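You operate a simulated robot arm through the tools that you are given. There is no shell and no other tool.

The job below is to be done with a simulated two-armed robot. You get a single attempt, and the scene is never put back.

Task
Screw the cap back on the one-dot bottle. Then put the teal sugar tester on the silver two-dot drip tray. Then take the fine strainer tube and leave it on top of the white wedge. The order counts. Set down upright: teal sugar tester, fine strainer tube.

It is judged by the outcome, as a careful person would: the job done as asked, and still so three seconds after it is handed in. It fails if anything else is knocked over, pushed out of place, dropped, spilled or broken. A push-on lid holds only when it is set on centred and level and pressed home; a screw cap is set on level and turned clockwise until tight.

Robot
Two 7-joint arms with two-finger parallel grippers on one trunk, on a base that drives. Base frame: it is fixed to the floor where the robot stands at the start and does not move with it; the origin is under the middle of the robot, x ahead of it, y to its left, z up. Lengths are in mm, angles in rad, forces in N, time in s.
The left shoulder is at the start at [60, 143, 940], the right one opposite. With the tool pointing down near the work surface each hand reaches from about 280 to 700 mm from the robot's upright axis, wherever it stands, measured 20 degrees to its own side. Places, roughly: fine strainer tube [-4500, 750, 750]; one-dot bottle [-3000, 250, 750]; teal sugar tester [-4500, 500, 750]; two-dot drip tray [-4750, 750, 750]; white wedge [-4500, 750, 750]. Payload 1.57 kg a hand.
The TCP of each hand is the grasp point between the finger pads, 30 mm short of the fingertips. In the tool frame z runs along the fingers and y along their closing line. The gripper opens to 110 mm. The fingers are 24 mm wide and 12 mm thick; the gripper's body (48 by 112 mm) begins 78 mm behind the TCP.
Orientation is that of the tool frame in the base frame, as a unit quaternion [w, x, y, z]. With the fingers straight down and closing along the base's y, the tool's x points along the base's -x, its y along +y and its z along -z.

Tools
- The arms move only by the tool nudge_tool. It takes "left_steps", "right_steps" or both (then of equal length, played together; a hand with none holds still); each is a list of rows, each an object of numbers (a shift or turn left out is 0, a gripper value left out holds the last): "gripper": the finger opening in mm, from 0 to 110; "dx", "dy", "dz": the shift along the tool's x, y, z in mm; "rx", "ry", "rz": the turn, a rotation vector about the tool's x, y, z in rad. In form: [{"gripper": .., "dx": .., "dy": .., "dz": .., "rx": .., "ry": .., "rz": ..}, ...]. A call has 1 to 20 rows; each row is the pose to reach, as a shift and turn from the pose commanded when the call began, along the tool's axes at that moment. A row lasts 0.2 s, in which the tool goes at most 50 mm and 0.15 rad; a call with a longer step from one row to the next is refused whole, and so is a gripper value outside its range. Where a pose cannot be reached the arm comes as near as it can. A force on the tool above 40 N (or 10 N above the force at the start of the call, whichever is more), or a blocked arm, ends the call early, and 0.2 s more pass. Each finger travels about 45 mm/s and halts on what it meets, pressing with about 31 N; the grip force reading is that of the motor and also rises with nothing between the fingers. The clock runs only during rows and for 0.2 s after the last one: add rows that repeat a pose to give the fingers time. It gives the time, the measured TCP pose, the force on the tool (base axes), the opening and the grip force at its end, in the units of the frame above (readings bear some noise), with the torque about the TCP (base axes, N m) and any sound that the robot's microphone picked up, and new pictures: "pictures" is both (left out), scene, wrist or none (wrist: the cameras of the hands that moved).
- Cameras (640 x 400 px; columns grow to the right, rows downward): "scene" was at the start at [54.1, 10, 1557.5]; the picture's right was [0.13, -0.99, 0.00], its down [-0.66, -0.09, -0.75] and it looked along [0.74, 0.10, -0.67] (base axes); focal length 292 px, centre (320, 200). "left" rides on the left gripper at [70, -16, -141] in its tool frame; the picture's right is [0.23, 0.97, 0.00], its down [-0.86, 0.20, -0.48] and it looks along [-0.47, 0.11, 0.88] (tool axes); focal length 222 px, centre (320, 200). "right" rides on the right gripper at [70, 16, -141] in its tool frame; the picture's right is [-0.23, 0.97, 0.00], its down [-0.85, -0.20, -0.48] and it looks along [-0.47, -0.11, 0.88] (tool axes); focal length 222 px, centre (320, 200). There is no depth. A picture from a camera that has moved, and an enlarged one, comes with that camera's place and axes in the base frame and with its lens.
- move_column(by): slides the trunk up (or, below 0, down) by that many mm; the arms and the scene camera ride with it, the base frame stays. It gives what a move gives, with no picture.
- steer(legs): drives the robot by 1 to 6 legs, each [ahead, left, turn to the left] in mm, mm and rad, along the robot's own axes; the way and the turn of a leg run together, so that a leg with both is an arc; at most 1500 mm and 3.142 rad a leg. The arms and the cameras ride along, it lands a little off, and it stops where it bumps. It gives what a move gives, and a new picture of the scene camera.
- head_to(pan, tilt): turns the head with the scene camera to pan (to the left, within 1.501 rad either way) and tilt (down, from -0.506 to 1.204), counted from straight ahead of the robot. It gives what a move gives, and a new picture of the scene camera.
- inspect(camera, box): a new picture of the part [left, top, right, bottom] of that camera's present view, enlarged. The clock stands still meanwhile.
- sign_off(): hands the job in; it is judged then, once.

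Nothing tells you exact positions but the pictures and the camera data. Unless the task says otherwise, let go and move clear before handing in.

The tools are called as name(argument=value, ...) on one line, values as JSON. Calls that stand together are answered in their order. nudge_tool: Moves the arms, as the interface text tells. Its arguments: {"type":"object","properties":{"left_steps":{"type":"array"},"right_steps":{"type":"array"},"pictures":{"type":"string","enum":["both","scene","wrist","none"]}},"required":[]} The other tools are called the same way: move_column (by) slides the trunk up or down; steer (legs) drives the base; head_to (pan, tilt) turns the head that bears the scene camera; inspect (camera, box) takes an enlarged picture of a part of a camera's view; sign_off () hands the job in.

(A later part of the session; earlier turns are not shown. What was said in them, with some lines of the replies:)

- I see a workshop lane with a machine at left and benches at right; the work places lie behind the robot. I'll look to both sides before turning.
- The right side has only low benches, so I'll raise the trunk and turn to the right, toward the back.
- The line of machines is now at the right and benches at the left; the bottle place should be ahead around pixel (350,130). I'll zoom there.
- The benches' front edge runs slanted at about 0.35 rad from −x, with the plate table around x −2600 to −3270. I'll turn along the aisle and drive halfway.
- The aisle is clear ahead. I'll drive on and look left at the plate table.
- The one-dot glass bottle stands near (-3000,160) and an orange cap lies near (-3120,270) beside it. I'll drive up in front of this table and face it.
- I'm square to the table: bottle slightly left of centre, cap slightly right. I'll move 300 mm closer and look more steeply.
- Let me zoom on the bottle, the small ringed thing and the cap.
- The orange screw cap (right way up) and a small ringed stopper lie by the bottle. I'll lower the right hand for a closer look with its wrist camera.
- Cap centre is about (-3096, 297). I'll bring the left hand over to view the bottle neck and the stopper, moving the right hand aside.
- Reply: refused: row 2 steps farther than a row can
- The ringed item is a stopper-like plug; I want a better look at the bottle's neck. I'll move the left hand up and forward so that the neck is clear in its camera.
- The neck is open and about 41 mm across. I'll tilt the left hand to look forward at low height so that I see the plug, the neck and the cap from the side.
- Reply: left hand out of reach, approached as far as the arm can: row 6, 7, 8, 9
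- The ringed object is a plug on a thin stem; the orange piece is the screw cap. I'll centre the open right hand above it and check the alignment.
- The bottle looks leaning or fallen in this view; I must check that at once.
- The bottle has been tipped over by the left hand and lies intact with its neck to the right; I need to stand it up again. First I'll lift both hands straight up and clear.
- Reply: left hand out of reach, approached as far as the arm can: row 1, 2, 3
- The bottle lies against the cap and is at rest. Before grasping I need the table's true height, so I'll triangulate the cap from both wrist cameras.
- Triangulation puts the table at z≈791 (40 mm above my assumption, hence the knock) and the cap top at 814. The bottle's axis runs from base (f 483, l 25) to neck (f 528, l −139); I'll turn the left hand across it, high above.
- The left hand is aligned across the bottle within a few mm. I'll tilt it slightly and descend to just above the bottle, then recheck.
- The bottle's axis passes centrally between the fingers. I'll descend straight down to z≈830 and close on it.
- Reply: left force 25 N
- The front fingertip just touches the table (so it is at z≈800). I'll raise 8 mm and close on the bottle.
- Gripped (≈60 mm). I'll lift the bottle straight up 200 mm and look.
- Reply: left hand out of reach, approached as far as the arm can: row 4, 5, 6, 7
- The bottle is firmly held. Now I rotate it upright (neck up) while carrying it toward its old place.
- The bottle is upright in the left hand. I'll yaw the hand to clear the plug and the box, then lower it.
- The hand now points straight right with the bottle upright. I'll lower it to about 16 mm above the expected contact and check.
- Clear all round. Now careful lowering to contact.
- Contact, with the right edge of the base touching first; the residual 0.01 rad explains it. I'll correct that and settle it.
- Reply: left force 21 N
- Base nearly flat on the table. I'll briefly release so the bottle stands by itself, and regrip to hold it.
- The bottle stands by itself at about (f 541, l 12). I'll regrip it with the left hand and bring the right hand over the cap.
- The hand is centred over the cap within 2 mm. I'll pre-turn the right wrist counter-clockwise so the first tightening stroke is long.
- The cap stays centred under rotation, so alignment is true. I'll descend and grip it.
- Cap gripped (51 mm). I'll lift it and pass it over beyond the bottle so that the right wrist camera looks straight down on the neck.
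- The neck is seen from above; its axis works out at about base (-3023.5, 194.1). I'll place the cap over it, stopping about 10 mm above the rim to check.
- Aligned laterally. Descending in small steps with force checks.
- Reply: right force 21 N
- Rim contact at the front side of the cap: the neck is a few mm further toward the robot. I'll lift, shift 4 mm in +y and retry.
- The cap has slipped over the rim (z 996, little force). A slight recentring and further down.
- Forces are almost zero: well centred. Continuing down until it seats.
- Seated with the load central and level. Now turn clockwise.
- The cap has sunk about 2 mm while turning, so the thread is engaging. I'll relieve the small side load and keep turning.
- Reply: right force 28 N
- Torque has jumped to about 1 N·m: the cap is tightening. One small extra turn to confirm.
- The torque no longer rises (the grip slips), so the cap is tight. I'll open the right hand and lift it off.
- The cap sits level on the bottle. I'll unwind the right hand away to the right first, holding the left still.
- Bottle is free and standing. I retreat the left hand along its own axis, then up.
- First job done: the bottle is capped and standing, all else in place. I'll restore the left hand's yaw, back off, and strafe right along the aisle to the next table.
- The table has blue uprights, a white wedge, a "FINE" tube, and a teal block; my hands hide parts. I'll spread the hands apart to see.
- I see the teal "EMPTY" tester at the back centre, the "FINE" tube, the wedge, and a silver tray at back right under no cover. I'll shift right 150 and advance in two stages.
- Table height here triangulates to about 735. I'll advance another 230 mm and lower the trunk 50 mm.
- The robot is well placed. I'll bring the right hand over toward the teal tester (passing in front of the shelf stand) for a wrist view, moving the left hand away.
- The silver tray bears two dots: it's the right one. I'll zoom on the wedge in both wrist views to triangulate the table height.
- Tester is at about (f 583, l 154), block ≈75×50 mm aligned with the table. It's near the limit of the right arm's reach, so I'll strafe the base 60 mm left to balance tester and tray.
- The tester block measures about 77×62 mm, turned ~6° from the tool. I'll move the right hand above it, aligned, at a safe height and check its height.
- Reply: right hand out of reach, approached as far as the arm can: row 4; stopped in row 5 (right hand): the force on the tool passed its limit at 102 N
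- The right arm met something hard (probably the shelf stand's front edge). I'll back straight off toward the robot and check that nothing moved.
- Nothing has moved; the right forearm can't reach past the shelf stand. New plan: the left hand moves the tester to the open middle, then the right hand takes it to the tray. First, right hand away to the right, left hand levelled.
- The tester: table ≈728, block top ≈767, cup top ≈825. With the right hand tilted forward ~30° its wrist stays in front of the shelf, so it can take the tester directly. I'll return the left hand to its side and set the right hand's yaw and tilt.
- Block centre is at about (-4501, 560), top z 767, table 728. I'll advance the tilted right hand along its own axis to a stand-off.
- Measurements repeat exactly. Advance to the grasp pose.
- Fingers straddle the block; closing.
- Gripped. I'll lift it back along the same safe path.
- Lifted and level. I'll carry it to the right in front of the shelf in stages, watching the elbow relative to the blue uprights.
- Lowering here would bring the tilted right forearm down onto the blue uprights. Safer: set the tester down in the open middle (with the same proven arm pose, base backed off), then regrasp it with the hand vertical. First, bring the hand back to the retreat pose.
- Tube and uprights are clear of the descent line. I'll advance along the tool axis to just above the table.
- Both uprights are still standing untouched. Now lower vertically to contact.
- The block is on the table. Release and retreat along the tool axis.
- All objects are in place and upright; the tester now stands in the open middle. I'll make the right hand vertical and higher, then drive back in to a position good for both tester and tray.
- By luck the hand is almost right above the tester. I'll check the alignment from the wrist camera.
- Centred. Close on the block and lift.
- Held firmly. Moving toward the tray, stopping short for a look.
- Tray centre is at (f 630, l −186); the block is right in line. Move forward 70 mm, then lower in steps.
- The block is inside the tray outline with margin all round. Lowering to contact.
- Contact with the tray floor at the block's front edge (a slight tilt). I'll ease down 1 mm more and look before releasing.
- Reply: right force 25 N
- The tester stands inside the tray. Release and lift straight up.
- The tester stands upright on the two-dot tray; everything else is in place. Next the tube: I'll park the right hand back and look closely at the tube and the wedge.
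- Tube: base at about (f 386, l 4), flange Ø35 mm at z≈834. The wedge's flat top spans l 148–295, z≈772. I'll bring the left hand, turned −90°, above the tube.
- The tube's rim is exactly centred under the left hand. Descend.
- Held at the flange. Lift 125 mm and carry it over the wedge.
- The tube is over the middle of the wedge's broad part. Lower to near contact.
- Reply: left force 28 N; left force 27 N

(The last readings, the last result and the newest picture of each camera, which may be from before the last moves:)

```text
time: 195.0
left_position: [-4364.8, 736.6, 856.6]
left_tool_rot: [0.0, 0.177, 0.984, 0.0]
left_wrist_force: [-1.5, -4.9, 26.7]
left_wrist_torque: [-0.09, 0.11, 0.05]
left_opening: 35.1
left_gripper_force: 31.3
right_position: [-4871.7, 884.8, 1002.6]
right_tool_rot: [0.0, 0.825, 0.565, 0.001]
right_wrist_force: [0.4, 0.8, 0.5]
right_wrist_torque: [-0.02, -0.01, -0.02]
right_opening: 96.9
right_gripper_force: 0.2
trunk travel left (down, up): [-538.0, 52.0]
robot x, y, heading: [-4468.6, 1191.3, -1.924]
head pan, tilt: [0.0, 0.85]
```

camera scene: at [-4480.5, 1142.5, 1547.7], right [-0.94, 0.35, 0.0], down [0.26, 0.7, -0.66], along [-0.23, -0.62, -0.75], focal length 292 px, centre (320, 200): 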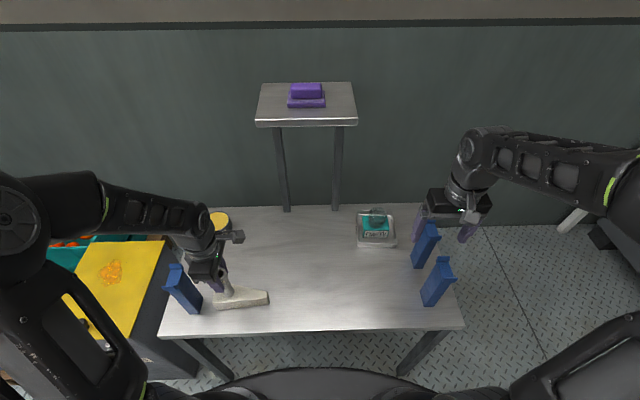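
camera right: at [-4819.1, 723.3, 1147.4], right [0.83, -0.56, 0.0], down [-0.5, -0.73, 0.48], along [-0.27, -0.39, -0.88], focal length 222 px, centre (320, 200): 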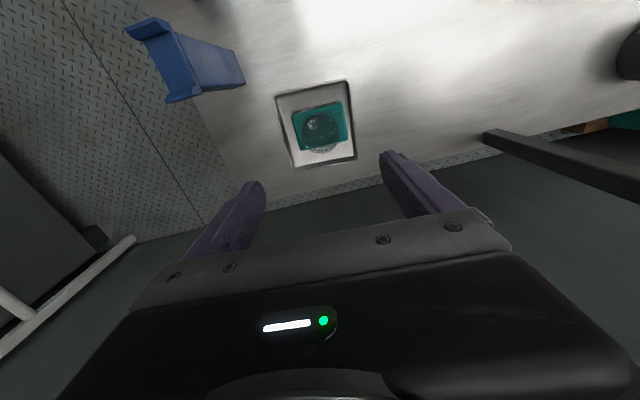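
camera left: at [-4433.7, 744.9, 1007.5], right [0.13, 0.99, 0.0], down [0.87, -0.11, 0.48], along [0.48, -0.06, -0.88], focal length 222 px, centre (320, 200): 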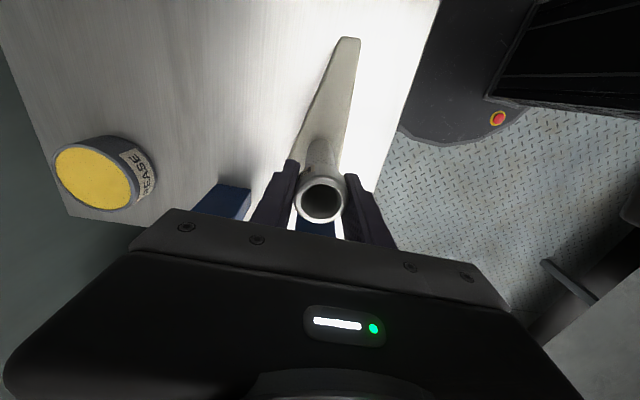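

Contact came at 863; the tube then slid slightly within the grip, still central. I'll check it is upright before letting go.

nudge_tool(left_steps=[{"dz": -1}, {"dz": -1}], pictures="both")

inspect(camera="scene", box=[180, 230, 290, 310])

inspect(camera="left", box=[200, 90, 440, 240])

```text
time: 195.6
left_position: [-4364.0, 738.1, 856.1]
left_tool_rot: [0.0, 0.177, 0.984, 0.002]
left_wrist_force: [-2.0, -4.2, 11.6]
left_wrist_torque: [-0.23, 0.29, 0.07]
left_opening: 34.9
left_gripper_force: 31.2
right_position: [-4870.8, 884.8, 1003.2]
right_tool_rot: [0.0, 0.825, 0.565, 0.001]
right_wrist_force: [0.0, 0.4, 0.9]
right_wrist_torque: [-0.02, -0.01, 0.0]
right_opening: 97.4
right_gripper_force: 0.1
trunk travel left (down, up): [-538.0, 52.0]
robot x, y, heading: [-4463.3, 1186.2, -1.928]
head pan, tilt: [0.0, 0.85]
camera scene: at [-4481.1, 1142.8, 1547.6], right [-0.94, 0.35, 0.0], down [0.26, 0.7, -0.66], along [-0.23, -0.62, -0.75], focal length 292 px, centre (320, 200)
camera left: at [-4434.7, 745.8, 996.3], right [0.13, 0.99, 0.0], down [0.87, -0.11, 0.48], along [0.48, -0.06, -0.88], focal length 222 px, centre (320, 200)
```

scene: 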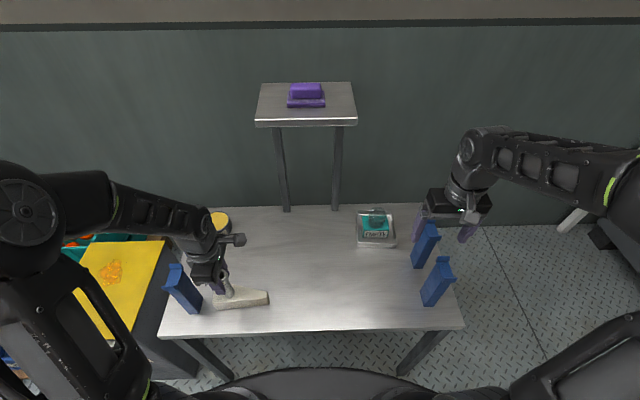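
left: 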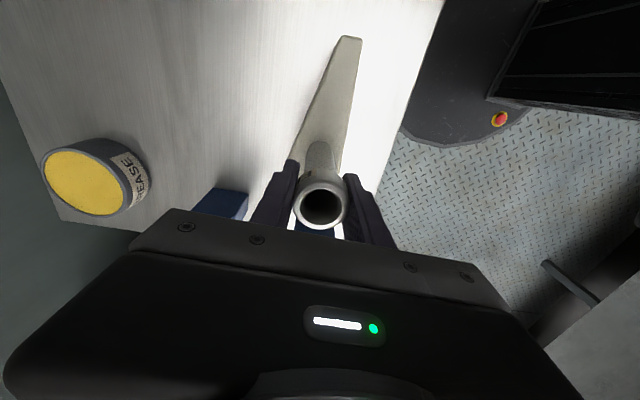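

```text
5.00 times, centred on (235, 270) of scene
camera zoom: at [-4481.1, 1142.8, 1547.6], right [-0.94, 0.35, 0.0], down [0.26, 0.7, -0.66], along [-0.23, -0.62, -0.75], focal length 1460 px, centre (745, -150)
```

zoom: 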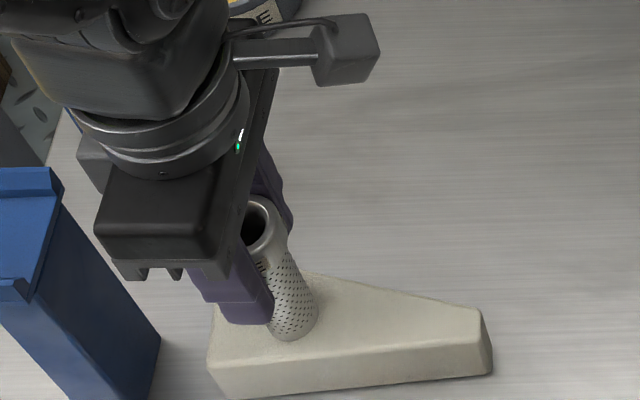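

```text
2.67 times, centred on (320, 165) of left
camera zoom: at [-4434.7, 745.8, 996.3], right [0.13, 0.99, 0.0], down [0.87, -0.11, 0.48], along [0.48, -0.06, -0.88], focal length 592 px, centre (320, 293)
```

zoom: 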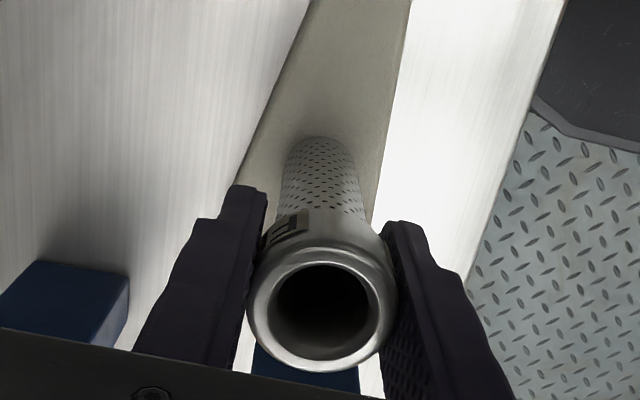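

From the wrist view the tube is upright, its whole base on the wedge's top with margins around. Release gently.

nudge_tool(left_steps=[{"gripper": 37}, {"gripper": 40}, {"gripper": 46}, {"gripper": 54}, {"gripper": 60}, {"gripper": 60}], pictures="wrist")

inspect(camera="left", box=[200, 90, 440, 240])

inspect(camera="scene", box=[180, 230, 290, 310])

```text
time: 197.0
left_position: [-4364.2, 736.0, 856.3]
left_tool_rot: [0.0, 0.177, 0.984, 0.0]
left_wrist_force: [-0.2, 0.6, 0.5]
left_wrist_torque: [-0.03, -0.05, 0.01]
left_opening: 60.1
left_gripper_force: 0.1
right_position: [-4872.3, 882.1, 1003.8]
right_tool_rot: [0.001, 0.825, 0.565, 0.001]
right_wrist_force: [0.0, 0.1, 0.1]
right_wrist_torque: [-0.02, -0.04, -0.03]
right_opening: 96.9
right_gripper_force: 0.0
trunk travel left (down, up): [-538.0, 52.0]
robot x, y, heading: [-4462.2, 1189.1, -1.931]
head pan, tilt: [0.0, 0.85]
camera left: at [-4434.3, 745.2, 996.6], right [0.13, 0.99, 0.0], down [0.87, -0.11, 0.48], along [0.48, -0.06, -0.88], focal length 222 px, centre (320, 200)
```

left: 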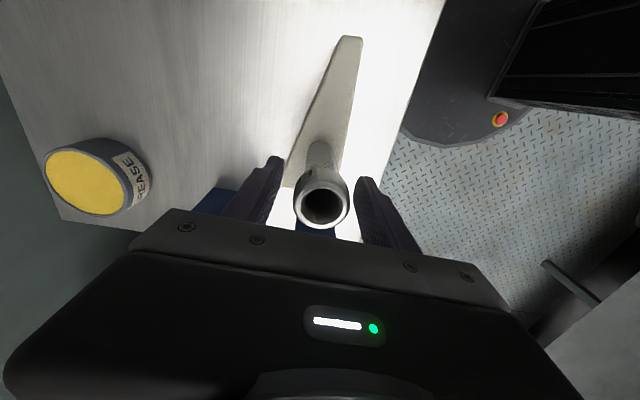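

```text
2.67 times, centred on (320, 165) of left
camera zoom: at [-4434.3, 745.2, 996.6], right [0.13, 0.99, 0.0], down [0.87, -0.11, 0.48], along [0.48, -0.06, -0.88], focal length 592 px, centre (320, 293)
```

zoom: 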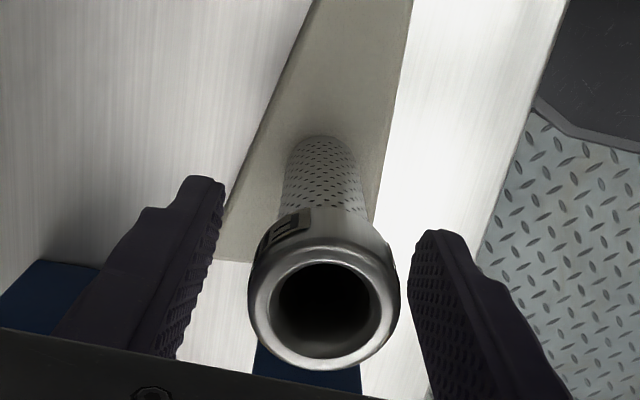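

```text
5.00 times, centred on (235, 270) of scene
camera zoom: at [-4480.6, 1142.4, 1547.7], right [-0.94, 0.35, 0.0], down [0.26, 0.7, -0.66], along [-0.23, -0.62, -0.75], focal length 1460 px, centre (745, -150)
```

zoom: 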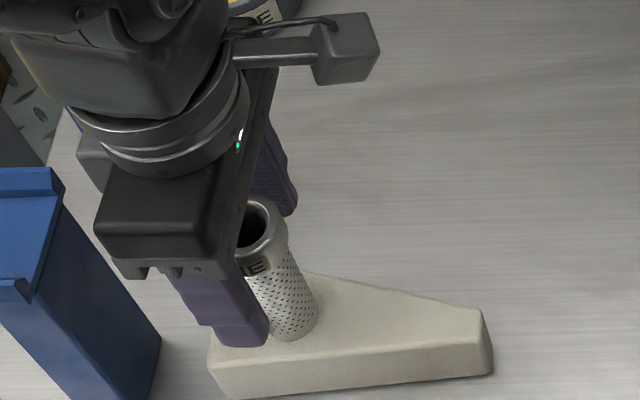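

The tube stands free. Raise the left hand straight up and look.

nudge_tool(left_steps=[{"dz": -15}, {"dz": -45}, {"dz": -85}, {"dz": -125}, {"dz": -165}, {"dz": -190}])

nudge_tool(left_steps=[{"dy": 30, "dx": 20}, {"dy": 70, "dx": 40}, {"dy": 110, "dx": 60}, {"dy": 110, "dx": 60}], pictures="scene")

inspect(camera="scene", box=[150, 190, 310, 330])

inspect(camera="scene", box=[300, 180, 480, 320])

```text
time: 198.4
left_position: [-4364.1, 736.5, 1047.8]
left_tool_rot: [0.001, 0.176, 0.984, 0.001]
left_wrist_force: [0.1, 0.6, -0.1]
left_wrist_torque: [-0.02, 0.01, 0.04]
left_opening: 60.0
left_gripper_force: 0.1
right_position: [-4870.0, 883.7, 1002.7]
right_tool_rot: [-0.001, 0.825, 0.565, 0.002]
right_wrist_force: [0.4, -0.4, 0.8]
right_wrist_torque: [0.01, 0.0, -0.02]
right_opening: 96.7
right_gripper_force: 0.0
trunk travel left (down, up): [-538.0, 52.0]
robot x, y, heading: [-4464.0, 1187.5, -1.927]
head pan, tilt: [0.0, 0.85]
camera scene: at [-4480.6, 1142.5, 1547.7], right [-0.94, 0.35, 0.0], down [0.26, 0.7, -0.66], along [-0.23, -0.62, -0.75], focal length 292 px, centre (320, 200)
camera left: at [-4434.7, 744.5, 1187.2], right [0.13, 0.99, 0.0], down [0.87, -0.11, 0.48], along [0.48, -0.06, -0.88], focal length 222 px, centre (320, 200)
```

scene: 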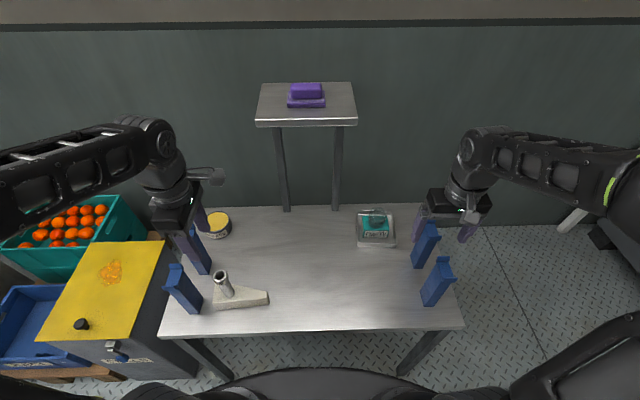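
left: 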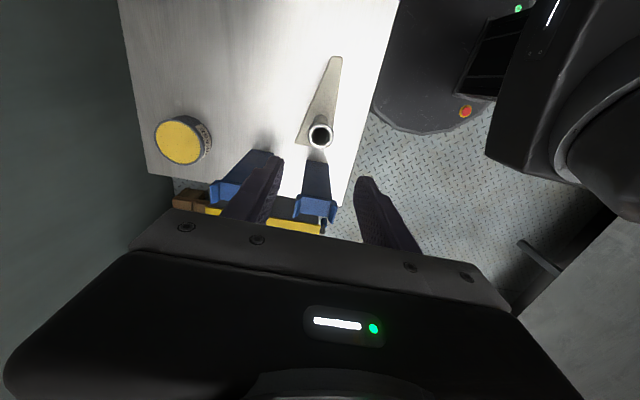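

```text
time: 199.4
left_position: [-4382.9, 858.5, 1045.3]
left_tool_rot: [0.0, 0.177, 0.984, 0.002]
left_wrist_force: [0.7, -0.5, 0.2]
left_wrist_torque: [0.05, -0.02, -0.03]
left_opening: 60.0
left_gripper_force: 0.0
right_position: [-4870.7, 882.6, 1003.1]
right_tool_rot: [0.0, 0.825, 0.565, 0.0]
right_wrist_force: [1.1, 0.0, -0.3]
right_wrist_torque: [-0.01, -0.02, -0.02]
right_opening: 97.0
right_gripper_force: 0.1
trunk travel left (down, up): [-538.0, 52.0]
robot x, y, heading: [-4465.2, 1189.6, -1.929]
head pan, tilt: [0.0, 0.85]
camera scene: at [-4480.7, 1141.7, 1547.7], right [-0.94, 0.35, 0.0], down [0.26, 0.7, -0.66], along [-0.23, -0.62, -0.75], focal length 292 px, centre (320, 200)
```

scene: 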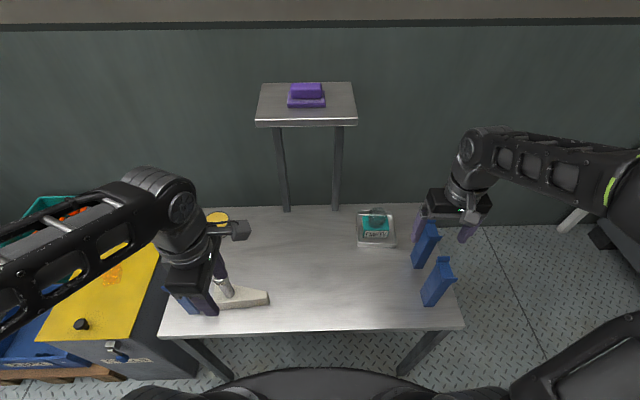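

```text
2.86 times, centred on (230, 260) of scene
camera zoom: at [-4480.7, 1141.7, 1547.7], right [-0.94, 0.35, 0.0], down [0.26, 0.7, -0.66], along [-0.23, -0.62, -0.75], focal length 834 px, centre (577, 29)
```

zoom: 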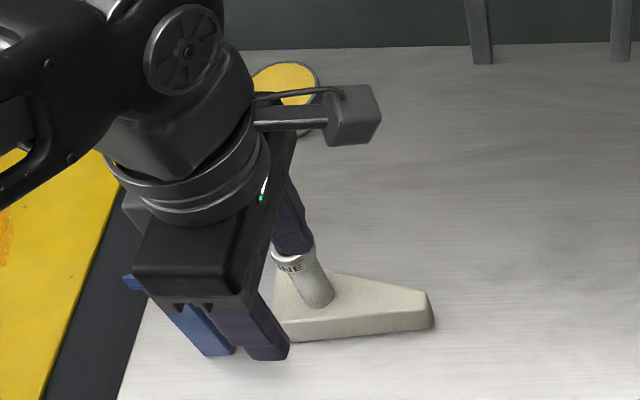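

```text
2.86 times, centred on (390, 250) of scene
camera zoom: at [-4480.7, 1141.7, 1547.7], right [-0.94, 0.35, 0.0], down [0.26, 0.7, -0.66], along [-0.23, -0.62, -0.75], focal length 834 px, centre (120, 57)
```

zoom: 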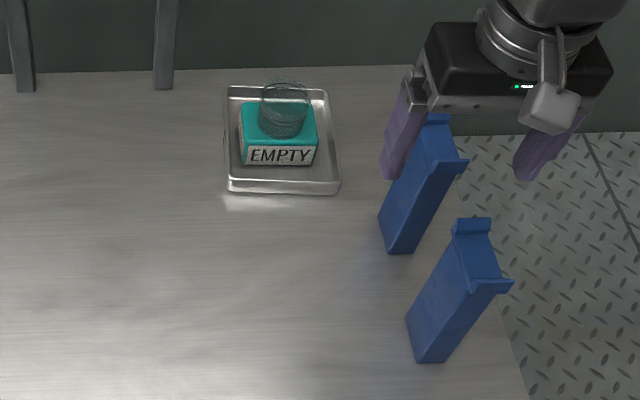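

All looks right. I'll raise both hands clear and take a last unobstructed look at the tube.

nudge_tool(left_steps=[{"dz": -15}, {"dz": -30}, {"dx": -30, "dz": -30}, {"dx": -70, "dz": -30}, {"dx": -110, "dz": -30}, {"dx": -150, "dz": -30}], right_steps=[{"dz": -15}, {"dz": -30}, {"dz": -45}, {"dz": -60}, {"dz": -60}, {"dz": -60}], pictures="scene")

inspect(camera="scene", box=[150, 210, 310, 330])

```text
time: 200.8
left_position: [-4239.9, 808.0, 1077.5]
left_tool_rot: [0.0, 0.178, 0.984, 0.0]
left_wrist_force: [1.1, -0.3, 0.4]
left_wrist_torque: [0.0, 0.03, 0.01]
left_opening: 60.2
left_gripper_force: 0.1
right_position: [-4870.7, 882.3, 1065.0]
right_tool_rot: [-0.001, 0.825, 0.566, 0.002]
right_wrist_force: [0.1, -0.2, 0.0]
right_wrist_torque: [0.01, 0.0, -0.01]
right_opening: 97.0
right_gripper_force: 0.1
trunk travel left (down, up): [-538.0, 52.0]
robot x, y, heading: [-4466.5, 1187.1, -1.928]
head pan, tilt: [0.0, 0.85]
camera scene: at [-4480.2, 1142.2, 1547.7], right [-0.94, 0.35, 0.0], down [0.26, 0.7, -0.66], along [-0.23, -0.62, -0.75], focal length 292 px, centre (320, 200)
```

scene: 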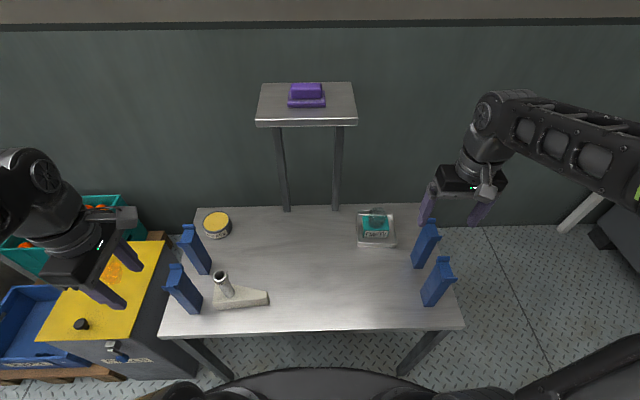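

```text
3.33 times, centred on (230, 270) of scene
camera zoom: at [-4480.2, 1142.2, 1547.7], right [-0.94, 0.35, 0.0], down [0.26, 0.7, -0.66], along [-0.23, -0.62, -0.75], focal length 973 px, centre (620, -33)
```

zoom: 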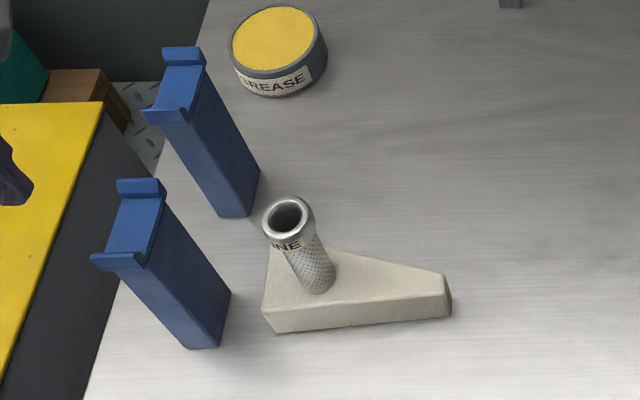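

The tube stands upright on the wedge, the tester is on the two-dot tray, and the bottle was left capped and upright. Nothing else is disturbed and both hands are clear, so I'm handing in.

sign_off()

```text
The job is handed in.
```

All three jobs are done in the order you asked, and the work is handed in. I can't see the verdict.

- **One-dot bottle:** the orange cap is screwed on. I turned it clockwise until the torque stopped rising at about 1 N·m, and the cap sits level. I knocked this bottle over early on with the left hand. It was intact, so I stood it back up a few centimetres from where it began before capping it.
- **Teal sugar tester:** it stands upright inside the silver two-dot drip tray. I set it down once on the open table along the way, to get a better grip.
- **Fine strainer tube:** it stands upright on the broad end of the white wedge.

**Arm contact:** the right arm also bumped something once while reaching for the tester, most likely the front edge of the shelf stand, with a brief force of about 100 N. The shelf and the purple item on it looked unmoved in the pictures afterwards.

Nothing else looked disturbed in the last pictures of the tester table. I last looked at the bottle table just before driving on, and everything else there was in place. Both hands were clear when I handed in.
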